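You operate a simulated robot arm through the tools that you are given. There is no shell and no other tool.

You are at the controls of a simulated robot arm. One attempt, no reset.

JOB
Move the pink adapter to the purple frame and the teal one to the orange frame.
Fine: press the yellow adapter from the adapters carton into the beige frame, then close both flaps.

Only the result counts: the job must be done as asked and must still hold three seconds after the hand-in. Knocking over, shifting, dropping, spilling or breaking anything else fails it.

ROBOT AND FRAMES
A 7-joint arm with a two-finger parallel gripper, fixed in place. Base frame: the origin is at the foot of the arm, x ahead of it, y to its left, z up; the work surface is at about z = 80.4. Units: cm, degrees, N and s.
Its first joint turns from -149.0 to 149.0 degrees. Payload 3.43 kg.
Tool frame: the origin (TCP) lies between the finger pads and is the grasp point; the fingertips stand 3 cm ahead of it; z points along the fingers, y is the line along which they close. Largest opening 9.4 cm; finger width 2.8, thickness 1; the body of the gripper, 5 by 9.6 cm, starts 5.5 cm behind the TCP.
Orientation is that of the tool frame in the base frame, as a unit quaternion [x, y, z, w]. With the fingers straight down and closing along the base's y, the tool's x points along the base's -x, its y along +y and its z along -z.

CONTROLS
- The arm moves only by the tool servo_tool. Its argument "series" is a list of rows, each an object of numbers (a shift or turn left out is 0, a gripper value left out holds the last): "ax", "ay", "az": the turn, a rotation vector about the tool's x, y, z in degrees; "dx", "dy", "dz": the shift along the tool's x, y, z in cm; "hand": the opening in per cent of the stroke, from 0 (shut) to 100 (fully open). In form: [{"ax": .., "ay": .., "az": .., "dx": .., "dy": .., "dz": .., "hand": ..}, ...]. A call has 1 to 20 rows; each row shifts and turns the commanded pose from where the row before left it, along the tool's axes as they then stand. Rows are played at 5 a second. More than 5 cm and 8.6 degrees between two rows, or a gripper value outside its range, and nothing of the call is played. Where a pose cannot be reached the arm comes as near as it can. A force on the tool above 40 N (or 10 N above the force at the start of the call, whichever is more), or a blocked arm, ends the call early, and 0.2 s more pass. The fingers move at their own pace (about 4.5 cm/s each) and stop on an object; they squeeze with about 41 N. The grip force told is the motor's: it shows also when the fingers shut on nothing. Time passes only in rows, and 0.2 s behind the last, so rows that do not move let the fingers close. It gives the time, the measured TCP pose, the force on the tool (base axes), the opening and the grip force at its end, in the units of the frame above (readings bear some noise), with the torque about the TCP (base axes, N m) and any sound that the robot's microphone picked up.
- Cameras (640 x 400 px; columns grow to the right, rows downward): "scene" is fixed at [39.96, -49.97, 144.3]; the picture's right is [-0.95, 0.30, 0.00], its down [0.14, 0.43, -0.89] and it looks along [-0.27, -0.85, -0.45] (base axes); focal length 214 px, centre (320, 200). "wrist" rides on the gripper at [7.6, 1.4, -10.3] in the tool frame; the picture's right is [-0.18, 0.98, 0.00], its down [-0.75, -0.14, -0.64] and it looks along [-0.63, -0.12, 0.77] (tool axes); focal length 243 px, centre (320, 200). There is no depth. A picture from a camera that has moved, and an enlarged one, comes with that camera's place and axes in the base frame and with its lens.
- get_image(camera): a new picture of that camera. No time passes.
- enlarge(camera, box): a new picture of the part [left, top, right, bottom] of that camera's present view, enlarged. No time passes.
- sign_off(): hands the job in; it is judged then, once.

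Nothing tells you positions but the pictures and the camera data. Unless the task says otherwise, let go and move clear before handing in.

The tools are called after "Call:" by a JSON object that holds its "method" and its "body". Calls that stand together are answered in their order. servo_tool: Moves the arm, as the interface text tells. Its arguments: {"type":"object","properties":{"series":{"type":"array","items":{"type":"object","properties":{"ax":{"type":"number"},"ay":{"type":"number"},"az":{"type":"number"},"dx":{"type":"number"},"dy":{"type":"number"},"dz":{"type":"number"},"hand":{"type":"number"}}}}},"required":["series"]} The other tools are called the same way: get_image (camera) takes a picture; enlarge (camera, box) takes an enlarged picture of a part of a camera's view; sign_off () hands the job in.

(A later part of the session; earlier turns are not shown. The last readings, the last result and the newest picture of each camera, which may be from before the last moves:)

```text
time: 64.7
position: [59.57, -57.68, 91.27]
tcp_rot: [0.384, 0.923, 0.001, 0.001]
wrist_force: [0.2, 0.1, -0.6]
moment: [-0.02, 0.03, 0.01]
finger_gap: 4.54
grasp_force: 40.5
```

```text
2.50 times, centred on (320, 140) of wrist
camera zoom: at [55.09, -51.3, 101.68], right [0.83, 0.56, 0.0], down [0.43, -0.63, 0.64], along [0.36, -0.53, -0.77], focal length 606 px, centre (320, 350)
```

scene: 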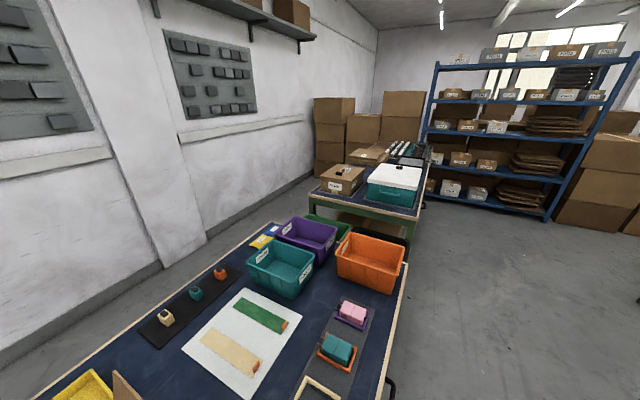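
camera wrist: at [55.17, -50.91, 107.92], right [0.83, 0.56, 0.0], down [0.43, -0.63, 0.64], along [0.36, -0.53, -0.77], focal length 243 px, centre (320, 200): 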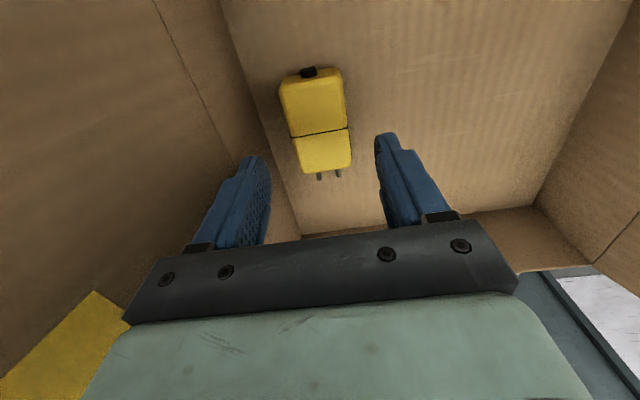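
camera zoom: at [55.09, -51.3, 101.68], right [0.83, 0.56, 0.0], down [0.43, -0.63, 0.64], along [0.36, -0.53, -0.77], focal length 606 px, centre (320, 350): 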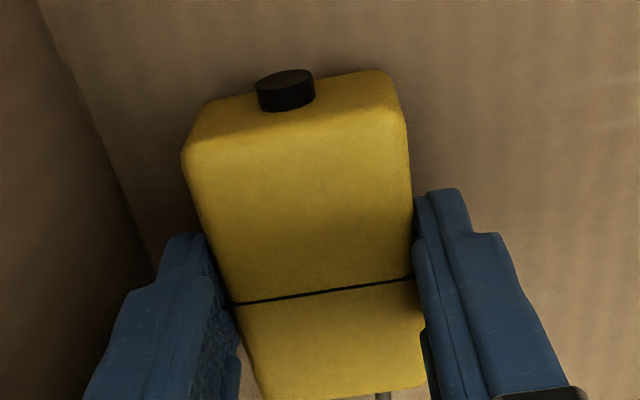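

Yellow is gripped (4.54 cm). I lift it straight up out of the carton, high enough to clear the flap edge.

Call:
{"method": "servo_tool", "body": {"series": [{"dz": -0.5}, {"dz": -1.5}, {"dz": -2.5}, {"dz": -2.5}, {"dz": -2.5}, {"dz": -2.5}, {"dz": -2.5}, {"dz": -2.5}, {"dz": -2.5}, {"dz": -2.2}, {"dz": -1.5}, {"dz": -1.0}, {}, {}]}}

Call:
{"method": "get_image", "body": {"camera": "wrist"}}

Call:
{"method": "get_image", "body": {"camera": "scene"}}

```text
time: 67.7
position: [59.63, -57.57, 115.69]
tcp_rot: [0.384, 0.923, 0.0, 0.001]
wrist_force: [0.5, -0.1, -1.4]
moment: [0.05, -0.01, -0.01]
finger_gap: 4.53
grasp_force: 41.2
```

```text
taken
camera wrist: at [55.13, -51.3, 125.97], right [0.83, 0.56, 0.0], down [0.43, -0.63, 0.64], along [0.36, -0.53, -0.77], focal length 243 px, centre (320, 200)
```

wrist: 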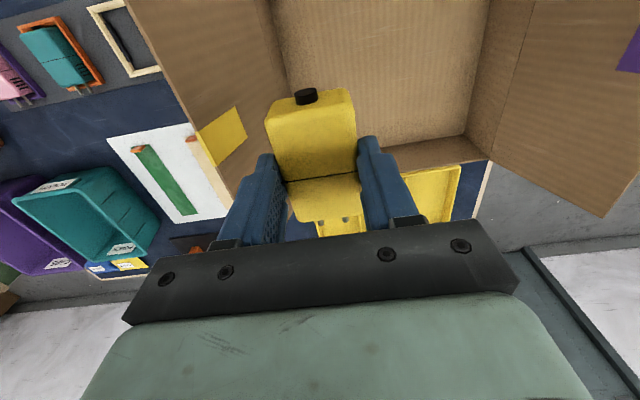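

```text
taken
```

scene: 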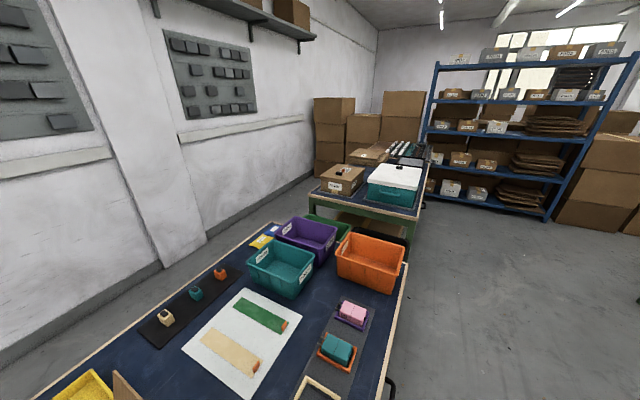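

Flap edge is at z≈108 and the adapter's underside at about z≈111. I cross over it toward the frames at this height.

Call:
{"method": "servo_tool", "body": {"series": [{"dy": -1.5}, {"dy": -2.5}, {"dy": -2.5}, {"dy": -2.5}, {"dy": -2.5}, {"dy": -2.5}, {"dy": -2.5}, {"dy": -2.5}, {"dy": -2.5}, {"dy": -1.5}, {}, {}]}}

Call:
{"method": "get_image", "body": {"camera": "wrist"}}

Call:
{"method": "get_image", "body": {"camera": "scene"}}

```text
time: 70.3
position: [43.31, -73.86, 115.77]
tcp_rot: [0.383, 0.924, 0.001, 0.001]
wrist_force: [-0.2, -0.6, -0.3]
moment: [0.0, 0.0, -0.01]
finger_gap: 4.51
grasp_force: 41.0
```

```text
taken
camera wrist: at [38.89, -67.53, 125.99], right [0.83, 0.56, 0.0], down [0.43, -0.63, 0.64], along [0.36, -0.53, -0.77], focal length 243 px, centre (320, 200)
```

wrist: 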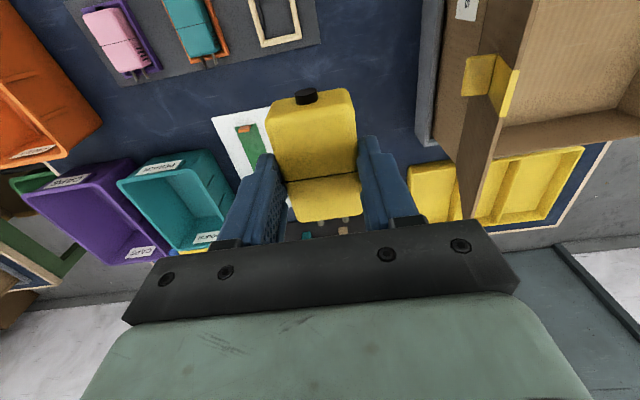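

```text
taken
```

scene: 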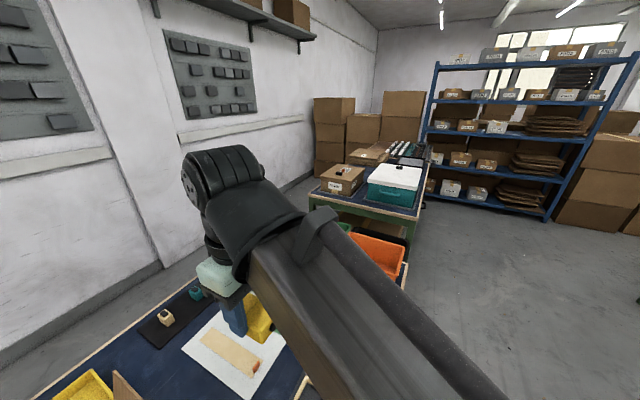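

Clear of the flap. I descend toward a point above the beige frame.

Call:
{"method": "servo_tool", "body": {"series": [{"dx": 0.5, "dy": -0.34, "dz": 1.4}, {"dx": 1, "dy": -0.68, "dz": 2.8}, {"dx": 1, "dy": -0.68, "dz": 2.8}, {"dx": 1, "dy": -0.68, "dz": 2.8}, {"dx": 1, "dy": -0.68, "dz": 2.8}, {"dx": 1, "dy": -0.68, "dz": 2.8}, {"dx": 1, "dy": -0.68, "dz": 2.8}, {"dx": 1, "dy": -0.68, "dz": 2.8}, {"dx": 0.5, "dy": -0.34, "dz": 1.4}, {}, {}]}}

Call:
{"method": "get_image", "body": {"camera": "wrist"}}

Call:
{"method": "enlarge", "body": {"camera": "wrist", "box": [220, 20, 420, 180]}}

```text
time: 72.7
position: [33.54, -72.0, 93.23]
tcp_rot: [0.383, 0.924, 0.002, 0.001]
wrist_force: [-0.1, -0.7, -2.0]
moment: [0.01, -0.01, 0.01]
finger_gap: 4.51
grasp_force: 41.0
```

```text
taken
camera wrist: at [29.1, -65.65, 103.48], right [0.83, 0.56, 0.0], down [0.43, -0.63, 0.64], along [0.36, -0.53, -0.77], focal length 243 px, centre (320, 200)
```

wrist: 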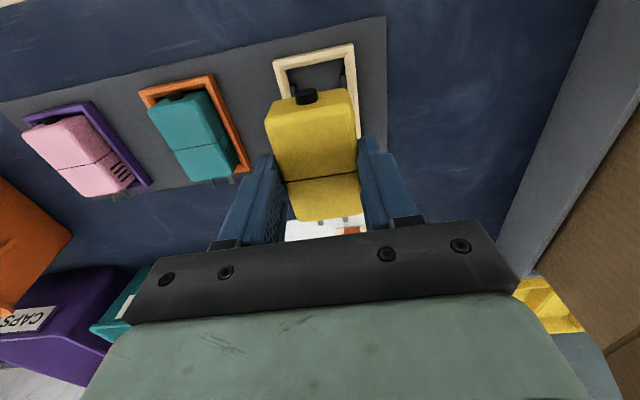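

```text
2.50 times, centred on (320, 100) of wrist
camera zoom: at [29.1, -65.65, 103.48], right [0.83, 0.56, 0.0], down [0.43, -0.63, 0.64], along [0.36, -0.53, -0.77], focal length 606 px, centre (320, 450)
```

zoom: 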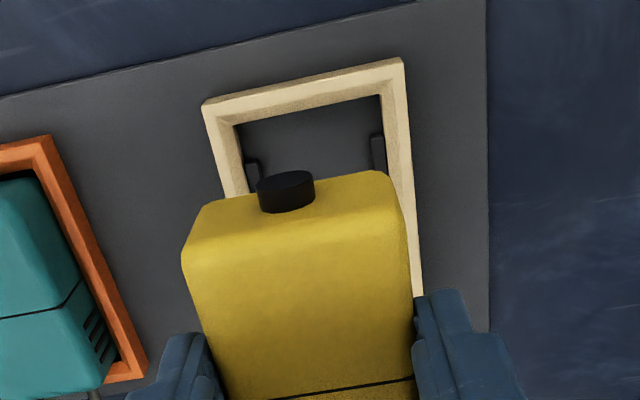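

I correct by +0.17 in y and −0.25 in x, and descend to just above the beige frame.

Call:
{"method": "servo_tool", "body": {"series": [{"dy": 0.17, "dx": -0.25, "dz": 2}, {"dz": 2.2}, {"dz": 2}, {}, {}]}}

Call:
{"method": "enlarge", "body": {"camera": "wrist", "box": [220, 40, 420, 200]}}

Call:
{"method": "enlarge", "body": {"camera": "scene", "box": [270, 350, 350, 400]}}

```text
time: 73.9
position: [34.2, -72.29, 87.08]
tcp_rot: [0.384, 0.923, 0.0, 0.001]
wrist_force: [0.2, 1.2, -1.3]
moment: [0.0, 0.03, 0.01]
finger_gap: 4.54
grasp_force: 41.0
```

```text
2.50 times, centred on (320, 120) of wrist
camera zoom: at [29.73, -65.89, 97.3], right [0.83, 0.56, 0.0], down [0.43, -0.63, 0.64], along [0.36, -0.53, -0.77], focal length 606 px, centre (320, 400)
```

zoom: 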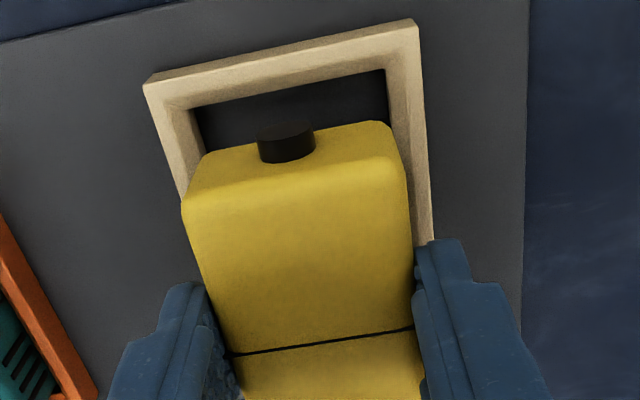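

```text
8.00 times, centred on (310, 375) of scene
camera zoom: at [39.96, -49.97, 144.3], right [-0.95, 0.3, 0.0], down [0.14, 0.43, -0.89], along [-0.27, -0.85, -0.45], focal length 1716 px, centre (400, -1200)
```

zoom: 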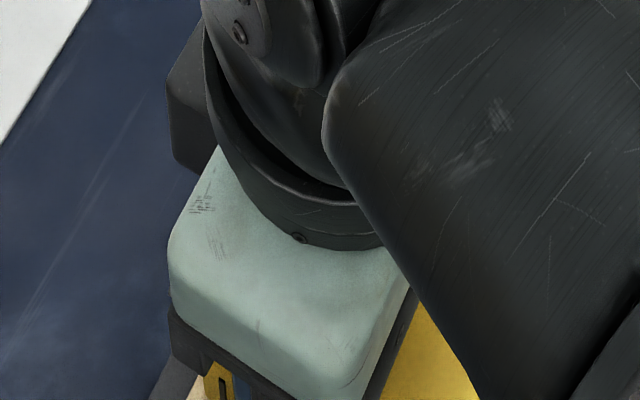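

It overshot in x; I correct by +0.3 in x and −0.12 in y and re-check.

Call:
{"method": "servo_tool", "body": {"series": [{"dy": -0.12, "dx": 0.3}, {}, {}, {}]}}

Call:
{"method": "enlarge", "body": {"camera": "wrist", "box": [220, 40, 420, 200]}}

```text
time: 74.9
position: [33.86, -72.28, 87.01]
tcp_rot: [0.384, 0.923, 0.0, 0.0]
wrist_force: [0.8, 0.0, -1.1]
moment: [0.0, 0.01, -0.01]
finger_gap: 4.52
grasp_force: 41.1
```

```text
2.50 times, centred on (320, 120) of wrist
camera zoom: at [29.44, -65.77, 97.28], right [0.83, 0.56, 0.0], down [0.43, -0.63, 0.64], along [0.36, -0.53, -0.77], focal length 606 px, centre (320, 400)
```

zoom: 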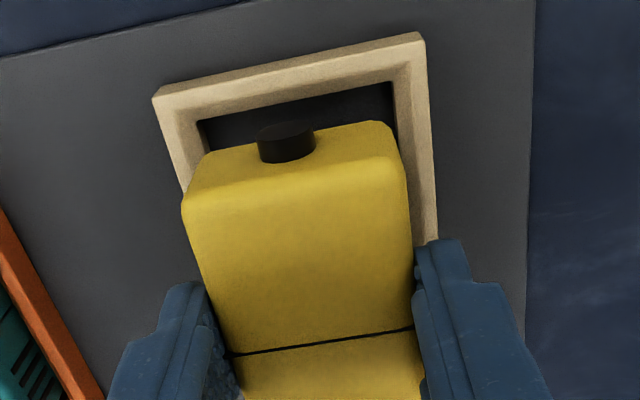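

Now aligned with the beige frame. I press the yellow adapter down gently.

Call:
{"method": "servo_tool", "body": {"series": [{"dz": 0.4}, {"dz": 0.4}, {"dz": 0.3}, {"dz": 0.2}, {"dz": 0.2}, {"dz": 0.15}, {}]}}

Call:
{"method": "enlarge", "body": {"camera": "wrist", "box": [220, 60, 420, 220]}}

```text
time: 76.5
position: [33.8, -72.1, 85.37]
tcp_rot: [0.384, 0.923, 0.0, 0.001]
wrist_force: [0.5, 0.6, -1.0]
moment: [-0.03, 0.03, -0.04]
finger_gap: 4.52
grasp_force: 41.4
```

```text
2.50 times, centred on (320, 140) of wrist
camera zoom: at [29.38, -65.67, 95.64], right [0.83, 0.56, 0.0], down [0.43, -0.63, 0.64], along [0.36, -0.53, -0.77], focal length 606 px, centre (320, 350)
```

zoom: 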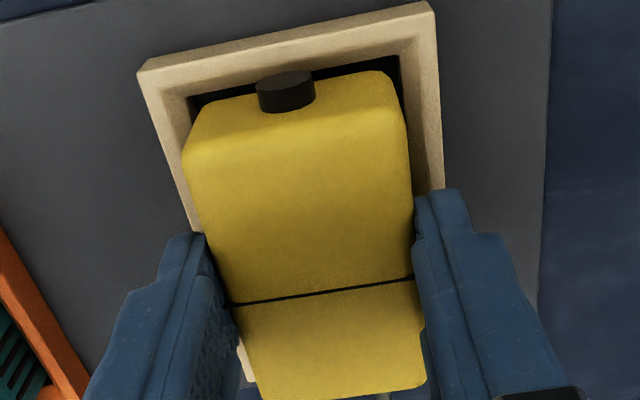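

Call:
{"method": "servo_tool", "body": {"series": [{"dz": 0.15}, {"dz": 0.15}, {"dz": 0.1}, {}]}}

```text
time: 77.5
position: [33.88, -72.05, 85.03]
tcp_rot: [0.383, 0.924, 0.0, 0.001]
wrist_force: [-0.6, -0.2, 1.5]
moment: [0.01, 0.02, -0.01]
finger_gap: 4.51
grasp_force: 41.4
```

Call:
{"method": "servo_tool", "body": {"series": [{"dz": 0.1}, {"dz": 0.1}, {"dz": 0.1}, {}]}}

Call:
{"method": "enlarge", "body": {"camera": "wrist", "box": [220, 60, 420, 220]}}

```text
time: 78.5
position: [33.93, -72.09, 84.84]
tcp_rot: [0.383, 0.924, -0.001, 0.002]
wrist_force: [-2.7, -6.4, 31.4]
moment: [-0.19, -0.01, -0.01]
finger_gap: 4.53
grasp_force: 40.7
```

```text
2.50 times, centred on (320, 140) of wrist
camera zoom: at [29.38, -65.64, 95.04], right [0.83, 0.56, 0.0], down [0.43, -0.63, 0.65], along [0.36, -0.53, -0.76], focal length 606 px, centre (320, 350)
```

zoom: 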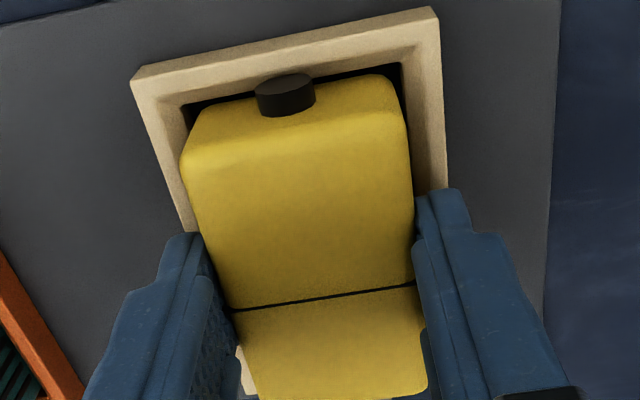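

The yellow adapter bottomed out at 31 N at the same depth as the others. I relieve the load, open and rise to inspect.

Call:
{"method": "servo_tool", "body": {"series": [{"dz": -0.1}, {"hand": 100}, {"hand": 100}, {"hand": 100}, {"hand": 100}, {"dz": -2}, {"dz": -4}, {"dz": -3.5}, {}]}}

Call:
{"method": "enlarge", "body": {"camera": "wrist", "box": [240, 30, 400, 190]}}

Call:
{"method": "get_image", "body": {"camera": "wrist"}}

```text
time: 80.5
position: [33.86, -71.91, 94.52]
tcp_rot: [0.383, 0.924, 0.0, 0.001]
wrist_force: [0.3, 0.2, 1.0]
moment: [0.0, 0.03, -0.01]
finger_gap: 9.4
grasp_force: 0.1
```

```text
2.50 times, centred on (320, 110) of wrist
camera zoom: at [29.29, -65.51, 104.77], right [0.83, 0.56, 0.0], down [0.43, -0.63, 0.64], along [0.36, -0.53, -0.77], focal length 606 px, centre (320, 425)
```

zoom: 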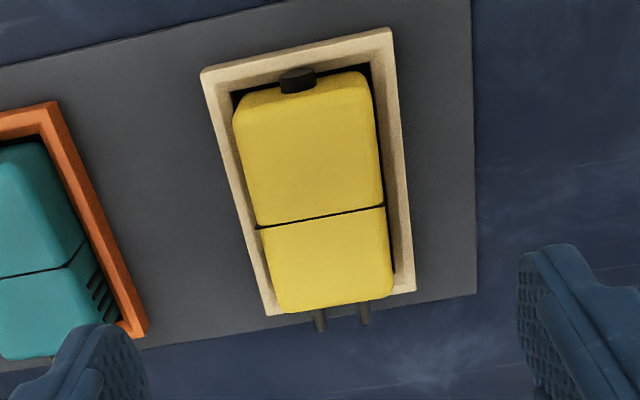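

```text
taken
camera wrist: at [29.29, -65.51, 104.77], right [0.83, 0.56, 0.0], down [0.43, -0.63, 0.64], along [0.36, -0.53, -0.77], focal length 243 px, centre (320, 200)
```

wrist: 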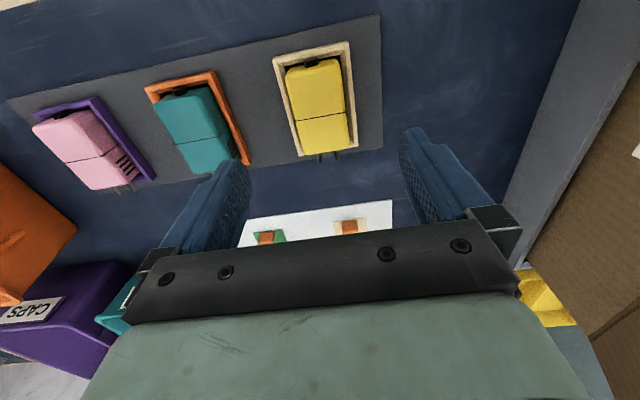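

All three adapters are seated in their right frames. Now for the flaps: I return to the viewing spot in front of the carton with fingers shut and study the flaps and tabs.

Call:
{"method": "servo_tool", "body": {"series": [{"dz": -1.5, "hand": 0}, {"dx": -1, "dy": 0.68, "dz": -2.6}, {"dx": -1, "dy": 0.68, "dz": -2.6}, {"dx": -1, "dy": 0.68, "dz": -2.6}, {"dx": -1, "dy": 0.68, "dz": -2.6}, {"dx": -1, "dy": 0.68, "dz": -2.6}, {"dx": -1, "dy": 0.68, "dz": -2.6}, {"dx": -1, "dy": 0.68, "dz": -2.6}, {"dx": -1, "dy": 0.68, "dz": -1.2}, {}, {}]}}

Call:
{"method": "get_image", "body": {"camera": "wrist"}}

Call:
{"method": "enlarge", "body": {"camera": "wrist", "box": [410, 0, 640, 220]}}

Call:
{"method": "get_image", "body": {"camera": "scene"}}

```text
time: 82.9
position: [43.55, -73.93, 115.22]
tcp_rot: [0.384, 0.923, 0.0, 0.001]
wrist_force: [0.1, -0.2, -0.3]
moment: [-0.02, 0.04, 0.0]
finger_gap: 0.0
grasp_force: 33.1
```

```text
taken
camera wrist: at [39.0, -67.47, 125.47], right [0.83, 0.56, 0.0], down [0.43, -0.63, 0.64], along [0.36, -0.53, -0.77], focal length 243 px, centre (320, 200)
```

wrist: 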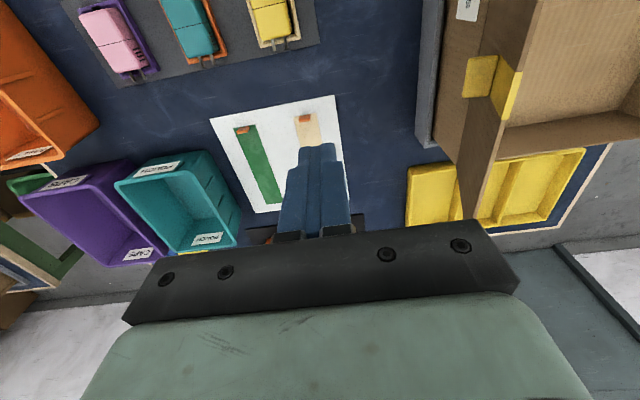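

```text
1.82 times, centred on (525, 110) of wrist
camera zoom: at [39.0, -67.47, 125.47], right [0.83, 0.56, 0.0], down [0.43, -0.63, 0.64], along [0.36, -0.53, -0.77], focal length 441 px, centre (-53, 364)
```

zoom: 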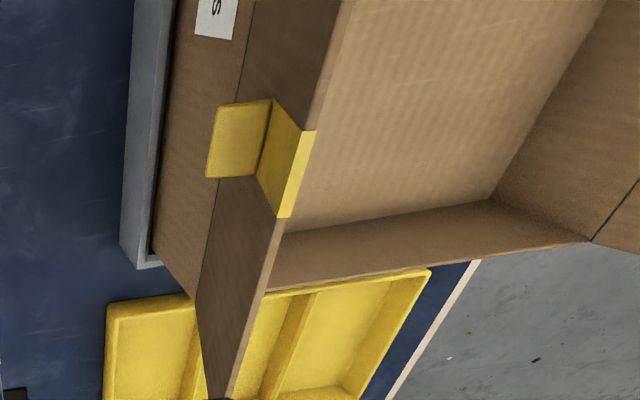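

```text
taken
```

scene: 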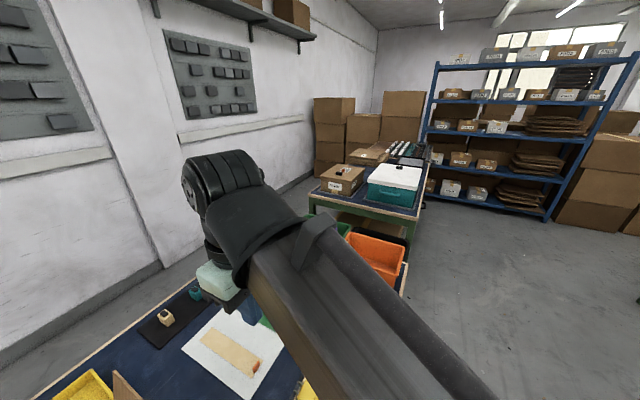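

The L-shaped tab sits mid-flap on the outer face at t≈82. I'll push the flap shut with closed fingers beside the tab (t≈77.5), approaching from outside; first I position just outside the flap.

Call:
{"method": "servo_tool", "body": {"series": [{"dx": 1.4, "dy": 2}, {"dx": 1.4, "dy": 2}, {"dx": 1.4, "dy": 2}, {"dx": 1.4, "dy": 1.5}, {}, {"dz": 2}, {"dz": 2.5}, {"dz": 2.5}, {"dz": 2}, {}, {}]}}

Call:
{"method": "get_image", "body": {"camera": "wrist"}}

```text
time: 83.7
position: [44.58, -67.37, 115.19]
tcp_rot: [0.383, 0.924, -0.003, 0.005]
wrist_force: [5.3, -3.2, -10.2]
moment: [-0.32, 0.35, -0.31]
finger_gap: 0.0
grasp_force: 33.1
stopped in row 4: the force on the tool passed its limit at 47 N (the readings are from after the stop); the commanded pose is now the measured one
```

```text
taken
camera wrist: at [40.12, -60.95, 125.45], right [0.82, 0.57, 0.0], down [0.43, -0.63, 0.65], along [0.37, -0.54, -0.76], focal length 243 px, centre (320, 200)
```

wrist: 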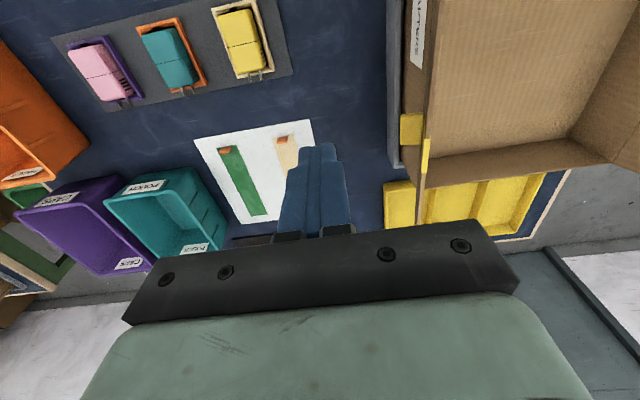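

A jerk stop in free air near the arm's height limit; nothing is touched. I level the tool, lower first, and then approach the flap.

Call:
{"method": "servo_tool", "body": {"series": [{"ay": 0.65, "dz": 1}, {"dz": 2}, {"dz": 2}, {"dz": 2}, {"dz": 2}, {}, {"dx": 0.8, "dy": 0.8}, {"dx": 0.8, "dy": 0.8}, {}, {}]}}

Call:
{"method": "get_image", "body": {"camera": "wrist"}}

Call:
{"method": "get_image", "body": {"camera": "scene"}}

```text
time: 85.9
position: [44.6, -65.2, 106.21]
tcp_rot: [0.381, 0.924, -0.001, -0.002]
wrist_force: [0.0, -0.2, -0.3]
moment: [0.0, -0.02, 0.03]
finger_gap: 0.0
grasp_force: 32.7
```

```text
taken
camera wrist: at [40.23, -58.81, 116.54], right [0.82, 0.57, 0.0], down [0.44, -0.63, 0.64], along [0.36, -0.53, -0.77], focal length 243 px, centre (320, 200)
```

wrist: 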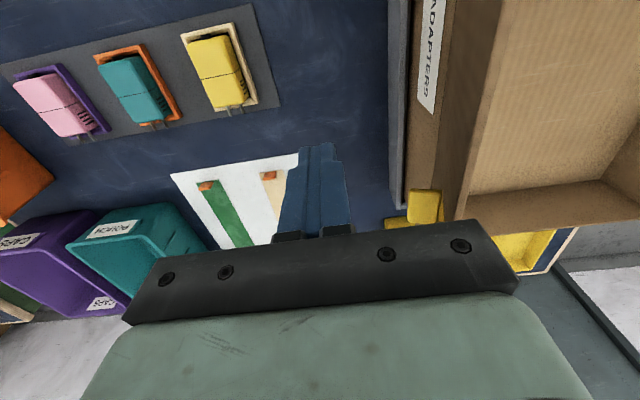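

```text
taken
```

scene: 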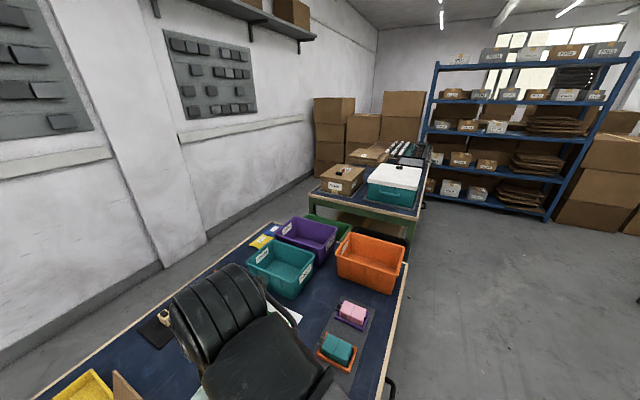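

Fingers are beside the tab at t≈77.6, about 5 cm outside the free edge. I now push inward (+s) in small steps.

Call:
{"method": "servo_tool", "body": {"series": [{"dy": 1}, {"dy": 1.5}, {"dy": 1.5}, {"dy": 0.7}, {"dy": 0.7}, {"dy": 0.7}, {"dy": 0.7}, {"dy": 0.7}, {}]}}

Call:
{"method": "get_image", "body": {"camera": "wrist"}}

Call:
{"method": "enlarge", "body": {"camera": "scene", "box": [40, 340, 160, 400]}}

```text
time: 87.9
position: [49.82, -59.73, 106.28]
tcp_rot: [0.383, 0.924, 0.0, -0.002]
wrist_force: [1.2, 0.1, -0.4]
moment: [0.0, 0.02, 0.0]
finger_gap: 0.0
grasp_force: 33.2
```

```text
taken
camera wrist: at [45.4, -53.42, 116.52], right [0.82, 0.57, 0.0], down [0.44, -0.63, 0.64], along [0.36, -0.53, -0.77], focal length 243 px, centre (320, 200)
```

wrist: 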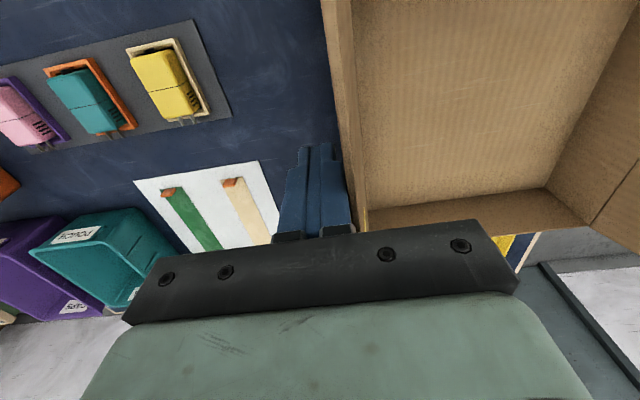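

```text
5.33 times, centred on (100, 370) of scene
camera zoom: at [39.96, -49.97, 144.3], right [-0.95, 0.3, 0.0], down [0.14, 0.43, -0.89], along [-0.27, -0.85, -0.45], focal length 1144 px, centre (1493, -707)
```

zoom: 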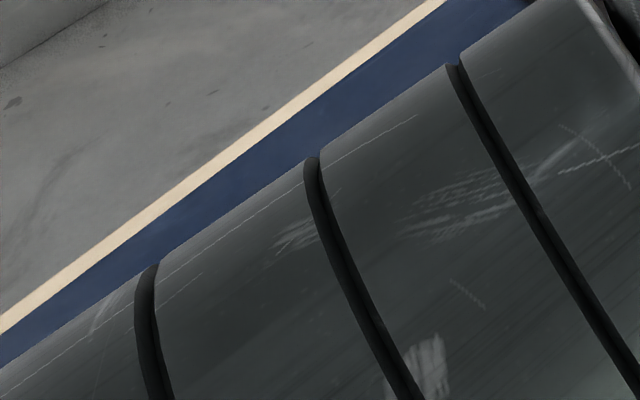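

The flap moves with almost no resistance and is nearly vertical now. I keep pushing it inward past vertical.

Call:
{"method": "servo_tool", "body": {"series": [{"dy": 0.7}, {"dy": 0.7}, {"dy": 0.7}, {"dy": 0.7}, {"dy": 0.7}, {"dy": 0.7}, {"dy": 0.7}, {"dy": 0.7}, {"dy": 0.7}, {}]}}

Call:
{"method": "get_image", "body": {"camera": "wrist"}}

```text
time: 90.1
position: [54.26, -55.34, 106.28]
tcp_rot: [0.382, 0.924, -0.001, -0.002]
wrist_force: [-0.7, -0.2, 0.3]
moment: [-0.01, 0.01, -0.01]
finger_gap: 0.01
grasp_force: 32.6
```

```text
taken
camera wrist: at [49.82, -49.02, 116.54], right [0.82, 0.57, 0.0], down [0.44, -0.63, 0.64], along [0.36, -0.53, -0.77], focal length 243 px, centre (320, 200)
```

wrist: 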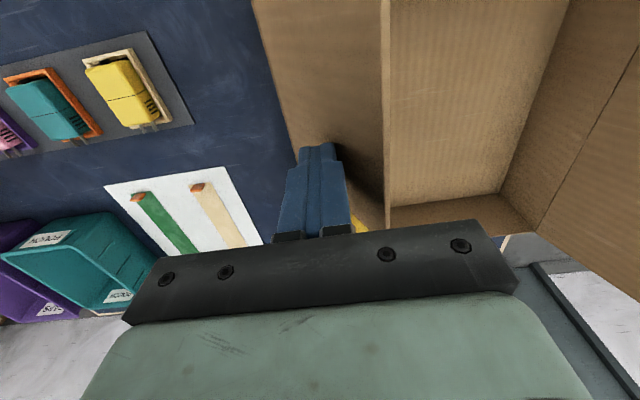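

The flap leans inward over the carton now. I follow the closing arc, moving inward and down.

Call:
{"method": "servo_tool", "body": {"series": [{"dy": 0.82, "dz": 0.53}, {"dy": 0.82, "dz": 0.53}, {"dy": 0.82, "dz": 0.53}, {"dy": 0.75, "dz": 0.95}, {"dy": 0.75, "dz": 1.0}, {"dy": 0.4, "dz": 0.8}, {"dy": 0.3, "dz": 0.7}, {"dy": 0.3, "dz": 0.75}, {}]}}

Call:
{"method": "get_image", "body": {"camera": "wrist"}}

```text
time: 92.1
position: [57.88, -51.77, 100.32]
tcp_rot: [0.383, 0.924, 0.0, -0.002]
wrist_force: [-0.1, 1.3, -0.2]
moment: [-0.01, -0.01, -0.04]
finger_gap: 0.01
grasp_force: 33.5
```

```text
taken
camera wrist: at [53.43, -45.37, 110.73], right [0.82, 0.57, 0.0], down [0.44, -0.63, 0.64], along [0.36, -0.53, -0.77], focal length 243 px, centre (320, 200)
```

wrist: 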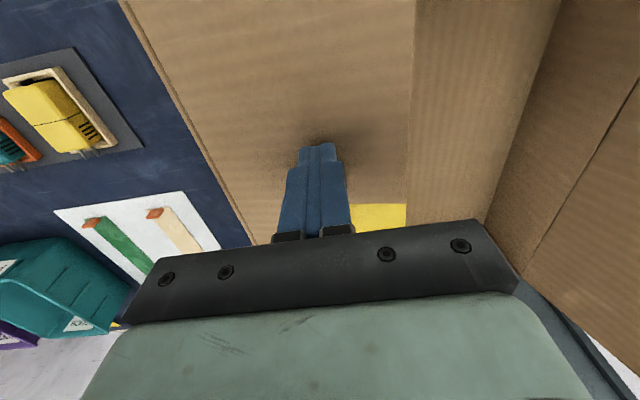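

Nearly closed. I continue pressing down until the flap rests.

Call:
{"method": "servo_tool", "body": {"series": [{"dy": 0.15, "dz": 0.5}, {"dy": 0.1, "dz": 0.5}, {"dz": 0.4}, {"dz": 0.3}, {}]}}

Call:
{"method": "get_image", "body": {"camera": "wrist"}}

```text
time: 93.3
position: [58.08, -51.56, 98.83]
tcp_rot: [0.381, 0.925, 0.0, -0.002]
wrist_force: [0.4, 0.8, 0.1]
moment: [0.0, -0.01, -0.03]
finger_gap: 0.0
grasp_force: 32.6
```

```text
taken
camera wrist: at [53.63, -45.23, 109.09], right [0.82, 0.57, 0.0], down [0.44, -0.63, 0.64], along [0.36, -0.53, -0.77], focal length 243 px, centre (320, 200)
```

wrist: 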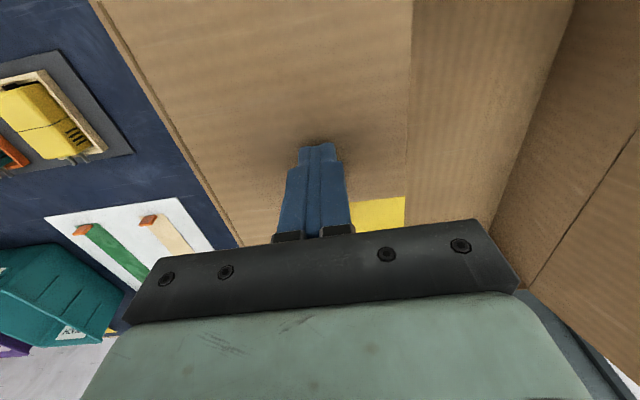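

Call:
{"method": "servo_tool", "body": {"series": [{"dz": 0.3}, {"dz": 0.3}, {"dz": 0.3}, {}]}}

Call:
{"method": "get_image", "body": {"camera": "wrist"}}

```text
time: 94.1
position: [58.11, -51.51, 98.49]
tcp_rot: [0.382, 0.924, -0.002, 0.0]
wrist_force: [-6.4, 4.1, 80.6]
moment: [0.31, 0.26, 0.09]
finger_gap: 0.01
grasp_force: 33.9
stopped in row 4: the force on the tool passed its limit at 45 N (the readings are from after the stop); the commanded pose is now the measured one
```

```text
taken
camera wrist: at [53.61, -45.19, 108.67], right [0.82, 0.57, 0.0], down [0.43, -0.63, 0.64], along [0.36, -0.53, -0.77], focal length 243 px, centre (320, 200)
```

wrist: 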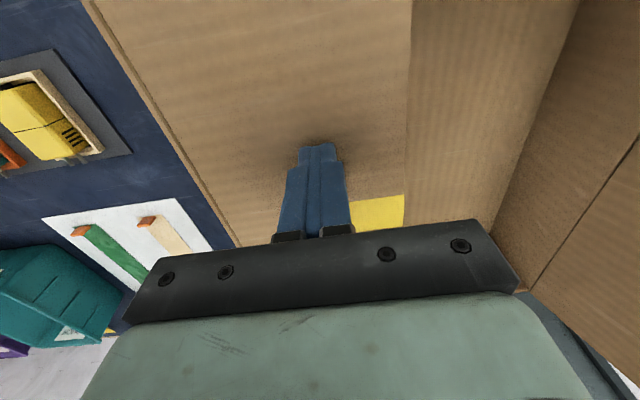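

The flap reached its hard stop (closed) at tip z≈95.5. I back off at once and look whether it stays closed.

Call:
{"method": "servo_tool", "body": {"series": [{"dz": -0.4}, {"dz": -1}, {"dz": -2}, {"dz": -3}, {"dz": -3}, {"dz": -3}, {}, {}]}}

Call:
{"method": "get_image", "body": {"camera": "wrist"}}

```text
time: 95.9
position: [58.01, -51.61, 110.44]
tcp_rot: [0.382, 0.924, -0.001, -0.001]
wrist_force: [0.1, -0.4, 0.0]
moment: [0.01, 0.02, 0.01]
finger_gap: 0.01
grasp_force: 33.5
```

```text
taken
camera wrist: at [53.58, -45.3, 120.74], right [0.82, 0.57, 0.0], down [0.43, -0.63, 0.64], along [0.36, -0.53, -0.77], focal length 243 px, centre (320, 200)
```

wrist: 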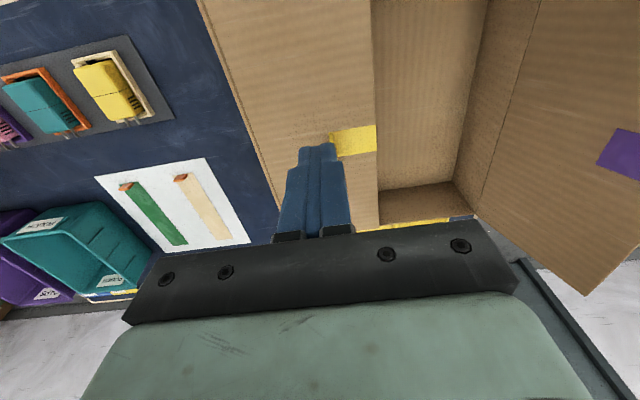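

The front flap stays closed. The back flap (purple tab) leans outward with its free edge at about s≈28, z≈108; I'll go over it at safe height to its outside.

Call:
{"method": "servo_tool", "body": {"series": [{"dz": -1.5}, {"dz": -1.7}, {}, {"dy": 1}, {"dy": 2}, {"dy": 2}, {"dy": 2}, {"dy": 2}, {"dy": 2}, {"dy": 1}, {}, {}]}}

Call:
{"method": "get_image", "body": {"camera": "wrist"}}

Call:
{"method": "get_image", "body": {"camera": "scene"}}

```text
time: 98.5
position: [66.53, -43.21, 113.7]
tcp_rot: [0.382, 0.924, -0.001, 0.0]
wrist_force: [-0.7, 0.3, 0.7]
moment: [0.01, 0.0, -0.02]
finger_gap: 0.0
grasp_force: 33.4
```

```text
taken
camera wrist: at [62.08, -36.83, 124.07], right [0.82, 0.57, 0.0], down [0.43, -0.63, 0.64], along [0.36, -0.53, -0.77], focal length 243 px, centre (320, 200)
```

wrist: 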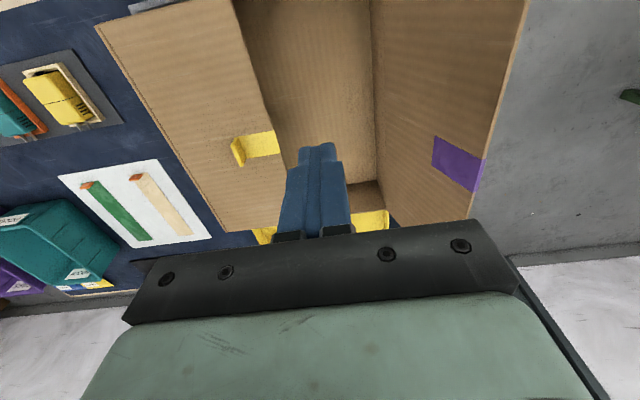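

```text
taken
```

scene: 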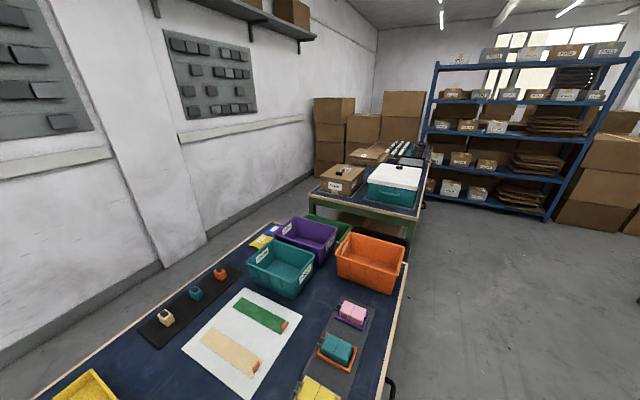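

Front flap remains closed. I continue over the back flap's edge to its outer side.

Call:
{"method": "servo_tool", "body": {"series": [{"dy": 1}, {"dy": 2}, {"dy": 2}, {"dy": 2}, {"dy": 2}, {"dy": 2}, {"dy": 2}, {"dy": 2}, {"dy": 1.5}, {"dy": 0.5}, {}, {}]}}

Call:
{"method": "get_image", "body": {"camera": "wrist"}}

Call:
{"method": "get_image", "body": {"camera": "scene"}}

```text
time: 101.1
position: [78.65, -30.9, 113.65]
tcp_rot: [0.382, 0.924, 0.0, -0.002]
wrist_force: [-0.2, 0.3, 0.7]
moment: [0.01, 0.0, 0.03]
finger_gap: 0.01
grasp_force: 33.4
```

```text
taken
camera wrist: at [74.14, -24.65, 123.98], right [0.82, 0.57, 0.0], down [0.43, -0.63, 0.64], along [0.36, -0.53, -0.77], focal length 243 px, centre (320, 200)
```

wrist: 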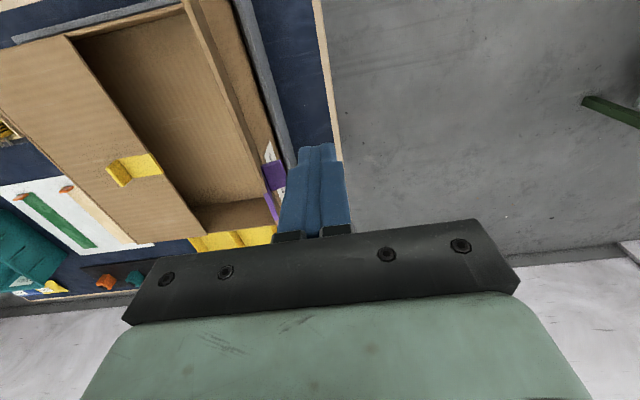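

```text
taken
```

scene: 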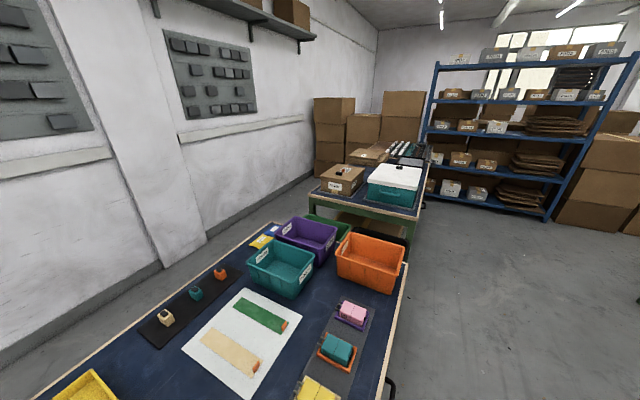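

I'm outside the back flap, beside its purple tab. I lower the fingers and push the flap inward (−s).

Call:
{"method": "servo_tool", "body": {"series": [{"dz": 1.5}, {"dz": 2}, {"dz": 2}, {"dz": 1.9}, {}, {"dy": -1}, {"dy": -1.2}, {"dy": -1.0}, {"dy": -0.7}, {"dy": -0.7}, {"dy": -0.7}, {"dy": -0.7}, {}]}}

Call:
{"method": "get_image", "body": {"camera": "wrist"}}

```text
time: 103.9
position: [74.3, -35.41, 106.14]
tcp_rot: [0.382, 0.924, -0.001, -0.001]
wrist_force: [-0.6, -0.1, 0.5]
moment: [0.05, 0.02, 0.02]
finger_gap: 0.0
grasp_force: 33.2
```

```text
taken
camera wrist: at [69.88, -28.94, 116.57], right [0.82, 0.57, 0.0], down [0.43, -0.63, 0.64], along [0.36, -0.53, -0.77], focal length 243 px, centre (320, 200)
```

wrist: 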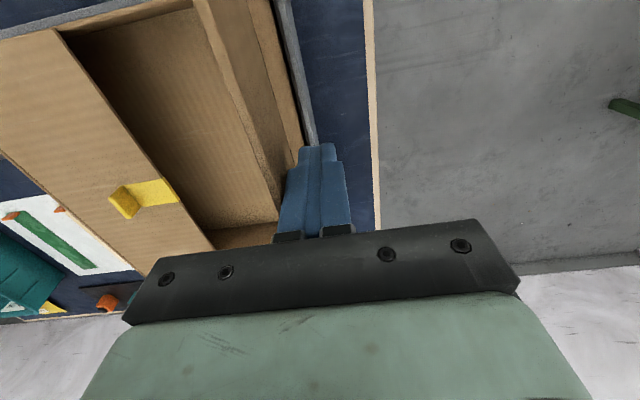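

The back flap is moving inward without resistance. I continue past vertical.

Call:
{"method": "servo_tool", "body": {"series": [{"dy": -0.7}, {"dy": -0.7}, {"dy": -0.7}, {"dy": -0.7}, {"dy": -0.7}, {"dy": -0.7}, {"dy": -0.7}, {"dy": -0.7}, {"dy": -0.7}, {"dy": -0.7}, {}]}}

Call:
{"method": "get_image", "body": {"camera": "wrist"}}

```text
time: 106.3
position: [69.48, -40.22, 106.35]
tcp_rot: [0.382, 0.924, 0.0, 0.0]
wrist_force: [-0.3, 0.5, 0.3]
moment: [0.0, -0.02, -0.02]
finger_gap: 0.0
grasp_force: 32.8
```

```text
taken
camera wrist: at [65.02, -33.86, 116.67], right [0.82, 0.57, 0.0], down [0.43, -0.63, 0.64], along [0.36, -0.53, -0.77], focal length 243 px, centre (320, 200)
```

wrist: 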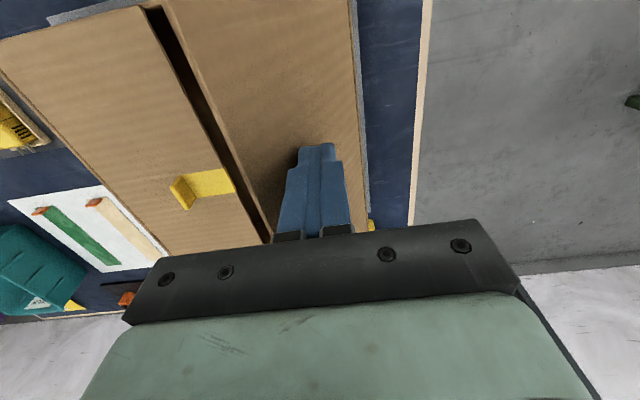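

Call:
{"method": "servo_tool", "body": {"series": [{"dy": -0.7}, {"dy": -0.7}, {"dy": -0.6}, {"dy": -0.63, "dz": 0.55}, {"dy": -0.63, "dz": 0.55}, {"dy": -0.75, "dz": 0.95}, {"dy": -0.75, "dz": 1.0}, {"dy": -0.4, "dz": 0.8}, {"dy": -0.3, "dz": 0.75}, {"dy": -0.25, "dz": 0.75}, {}]}}

Call:
{"method": "get_image", "body": {"camera": "wrist"}}

```text
time: 108.7
position: [65.51, -44.37, 100.94]
tcp_rot: [0.382, 0.924, 0.0, -0.001]
wrist_force: [0.0, 0.2, -0.3]
moment: [0.0, 0.0, 0.0]
finger_gap: 0.0
grasp_force: 33.0
```

```text
taken
camera wrist: at [60.95, -38.0, 111.23], right [0.82, 0.57, 0.0], down [0.43, -0.63, 0.64], along [0.36, -0.53, -0.77], focal length 243 px, centre (320, 200)
```

wrist: 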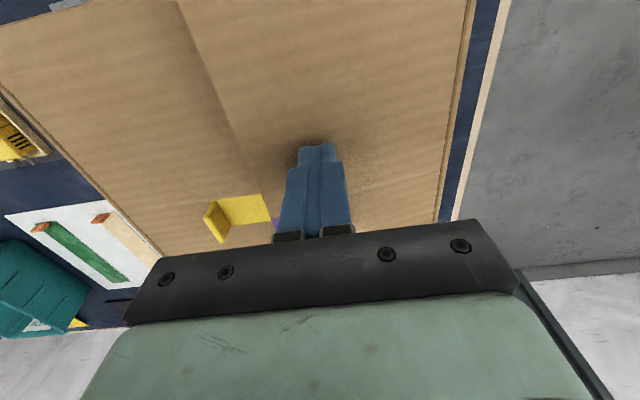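

The flaps nearly meet. I continue down in small steps and stop as soon as the flap seats.

Call:
{"method": "servo_tool", "body": {"series": [{"dy": -0.15, "dz": 0.5}, {"dy": -0.1, "dz": 0.5}, {"dz": 0.4}, {"dz": 0.3}, {}]}}

Call:
{"method": "get_image", "body": {"camera": "wrist"}}

```text
time: 109.9
position: [65.3, -44.63, 99.35]
tcp_rot: [0.381, 0.924, -0.001, 0.0]
wrist_force: [0.0, 0.0, 0.4]
moment: [-0.01, 0.02, -0.01]
finger_gap: 0.02
grasp_force: 32.9
```

```text
taken
camera wrist: at [60.79, -38.22, 109.61], right [0.82, 0.57, 0.0], down [0.43, -0.63, 0.64], along [0.36, -0.53, -0.77], focal length 243 px, centre (320, 200)
```

wrist: 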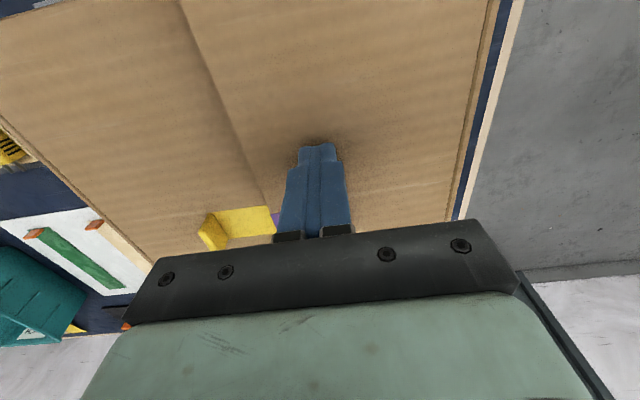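

Call:
{"method": "servo_tool", "body": {"series": [{"dz": 0.2}, {"dz": 0.2}, {"dz": 0.15}, {}]}}

Call:
{"method": "get_image", "body": {"camera": "wrist"}}

```text
time: 110.9
position: [65.33, -44.62, 98.72]
tcp_rot: [0.381, 0.924, 0.0, 0.0]
wrist_force: [-0.7, 0.2, -0.7]
moment: [0.0, -0.04, -0.05]
finger_gap: 0.0
grasp_force: 32.6
```

```text
taken
camera wrist: at [60.86, -38.16, 108.99], right [0.82, 0.57, 0.0], down [0.43, -0.63, 0.64], along [0.36, -0.53, -0.77], focal length 243 px, centre (320, 200)
```

wrist: 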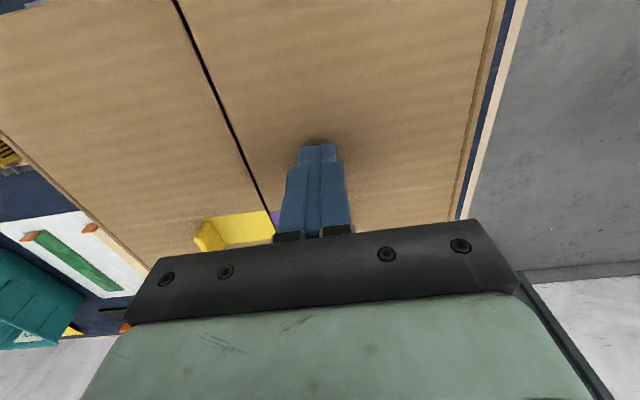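

A thin even seam shows between the flaps. I press on by tenths until contact force appears.

Call:
{"method": "servo_tool", "body": {"series": [{"dz": 0.1}, {"dz": 0.1}, {}]}}

```text
time: 111.7
position: [65.29, -44.44, 98.68]
tcp_rot: [0.381, 0.925, 0.0, 0.0]
wrist_force: [-0.6, 0.1, -0.7]
moment: [0.01, 0.0, -0.02]
finger_gap: 0.03
grasp_force: 33.1
```

Call:
{"method": "servo_tool", "body": {"series": [{"dz": 0.1}, {"dz": 0.08}, {}]}}

Call:
{"method": "enlarge", "body": {"camera": "wrist", "box": [120, 0, 520, 240]}}

```text
time: 112.5
position: [65.07, -44.48, 98.32]
tcp_rot: [0.383, 0.924, -0.001, 0.0]
wrist_force: [1.0, -0.6, 2.3]
moment: [-0.01, 0.02, -0.03]
finger_gap: 0.0
grasp_force: 33.4
```

```text
1.60 times, centred on (320, 120) of wrist
camera zoom: at [60.72, -38.14, 108.71], right [0.82, 0.57, 0.0], down [0.43, -0.63, 0.64], along [0.36, -0.53, -0.77], focal length 388 px, centre (320, 328)
```

zoom: 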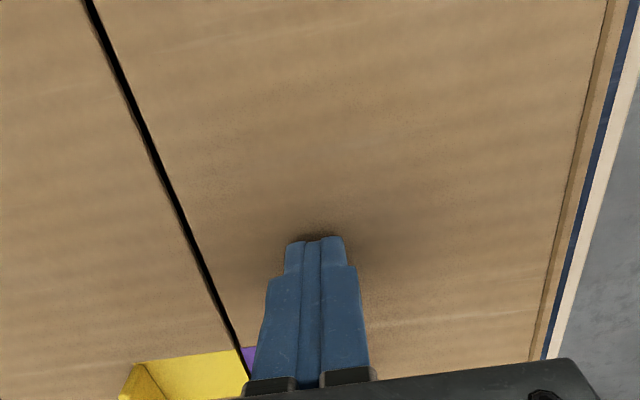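

Light contact at the closed stop (2.3 N). One more small press, then I lift away and check that both stay closed.

Call:
{"method": "servo_tool", "body": {"series": [{"dz": 0.08}, {}]}}

```text
time: 113.1
position: [65.19, -44.46, 98.29]
tcp_rot: [0.382, 0.924, -0.001, 0.0]
wrist_force: [-4.0, -3.6, 7.9]
moment: [-0.05, 0.13, 0.01]
finger_gap: 0.01
grasp_force: 33.1
```

Call:
{"method": "servo_tool", "body": {"series": [{"dz": 0.06}, {}, {"dz": -0.3}, {"dz": -1}, {"dz": -2}, {"dz": -2.5}, {"dz": -2.5}, {"dz": -2.5}, {"dz": -2.5}, {"dz": -1.5}, {}, {}]}}

Call:
{"method": "get_image", "body": {"camera": "wrist"}}

Call:
{"method": "enlarge", "body": {"camera": "wrist", "box": [60, 0, 520, 250]}}

```text
time: 115.7
position: [65.18, -44.59, 113.0]
tcp_rot: [0.382, 0.924, -0.001, 0.0]
wrist_force: [-0.9, -0.6, 0.5]
moment: [-0.02, 0.0, -0.03]
finger_gap: 0.0
grasp_force: 32.9
```

```text
taken
camera wrist: at [60.78, -38.26, 123.35], right [0.82, 0.57, 0.0], down [0.43, -0.63, 0.64], along [0.36, -0.53, -0.77], focal length 243 px, centre (320, 200)
```

wrist: 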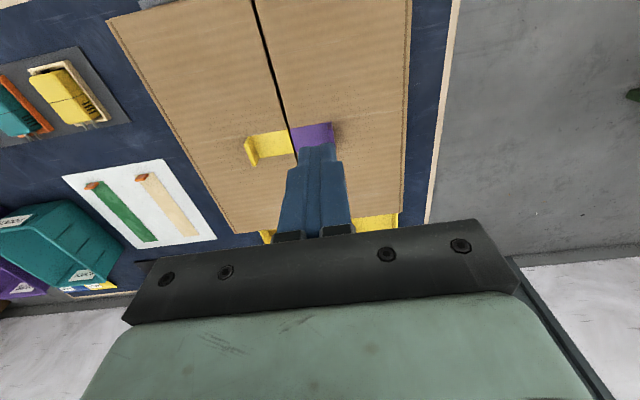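

```text
1.39 times, centred on (290, 125) of wrist
camera zoom: at [60.78, -38.26, 123.35], right [0.82, 0.57, 0.0], down [0.43, -0.63, 0.64], along [0.36, -0.53, -0.77], focal length 338 px, centre (362, 304)
```

zoom: 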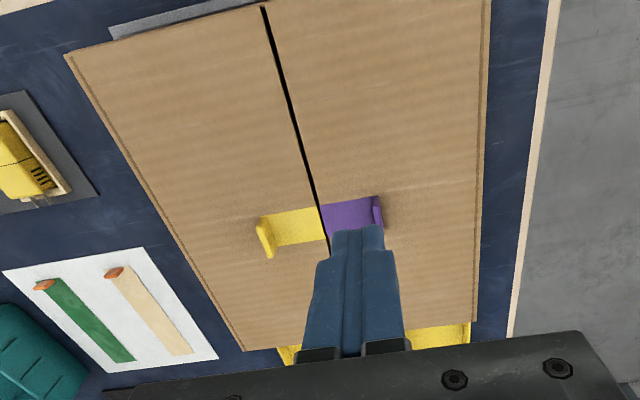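

Both flaps are closed with an even seam, and the carton hasn't shifted. I check all three frames once more and wait a moment to see that everything stays.

Call:
{"method": "servo_tool", "body": {"series": [{}, {}, {}, {}, {}, {}, {}, {}, {}, {}, {}, {}, {}, {}, {}]}}

Call:
{"method": "enlarge", "body": {"camera": "scene", "box": [280, 290, 400, 400]}}

Call:
{"method": "enlarge", "body": {"camera": "wrist", "box": [60, 0, 520, 250]}}

Call:
{"method": "get_image", "body": {"camera": "scene"}}

```text
time: 118.9
position: [65.25, -44.63, 113.04]
tcp_rot: [0.382, 0.924, -0.001, 0.0]
wrist_force: [-0.5, 0.2, 0.2]
moment: [0.0, -0.01, 0.03]
finger_gap: 0.02
grasp_force: 33.5
```

```text
3.64 times, centred on (340, 345) of scene
camera zoom: at [39.96, -49.97, 144.3], right [-0.95, 0.3, 0.0], down [0.14, 0.43, -0.89], along [-0.27, -0.85, -0.45], focal length 780 px, centre (247, -327)
```

zoom: 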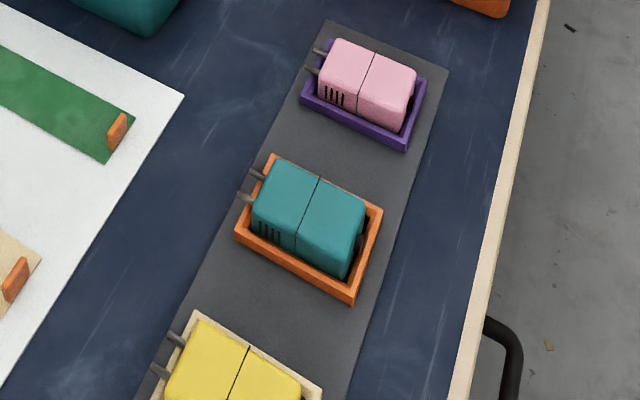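

```text
1.39 times, centred on (290, 125) of wrist
camera zoom: at [60.79, -38.26, 123.34], right [0.82, 0.57, 0.0], down [0.43, -0.63, 0.64], along [0.36, -0.53, -0.77], focal length 338 px, centre (362, 304)
```

zoom: 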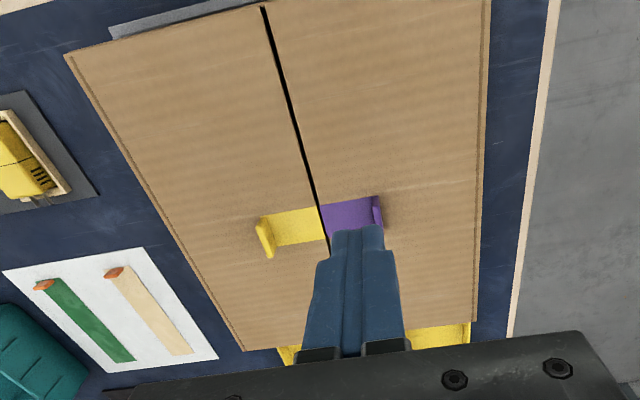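

```text
taken
```

scene: 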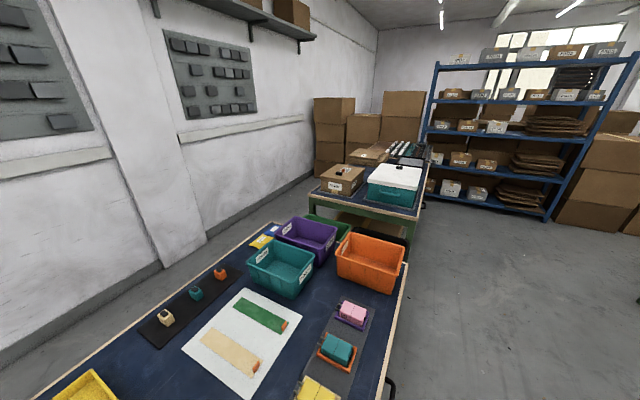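

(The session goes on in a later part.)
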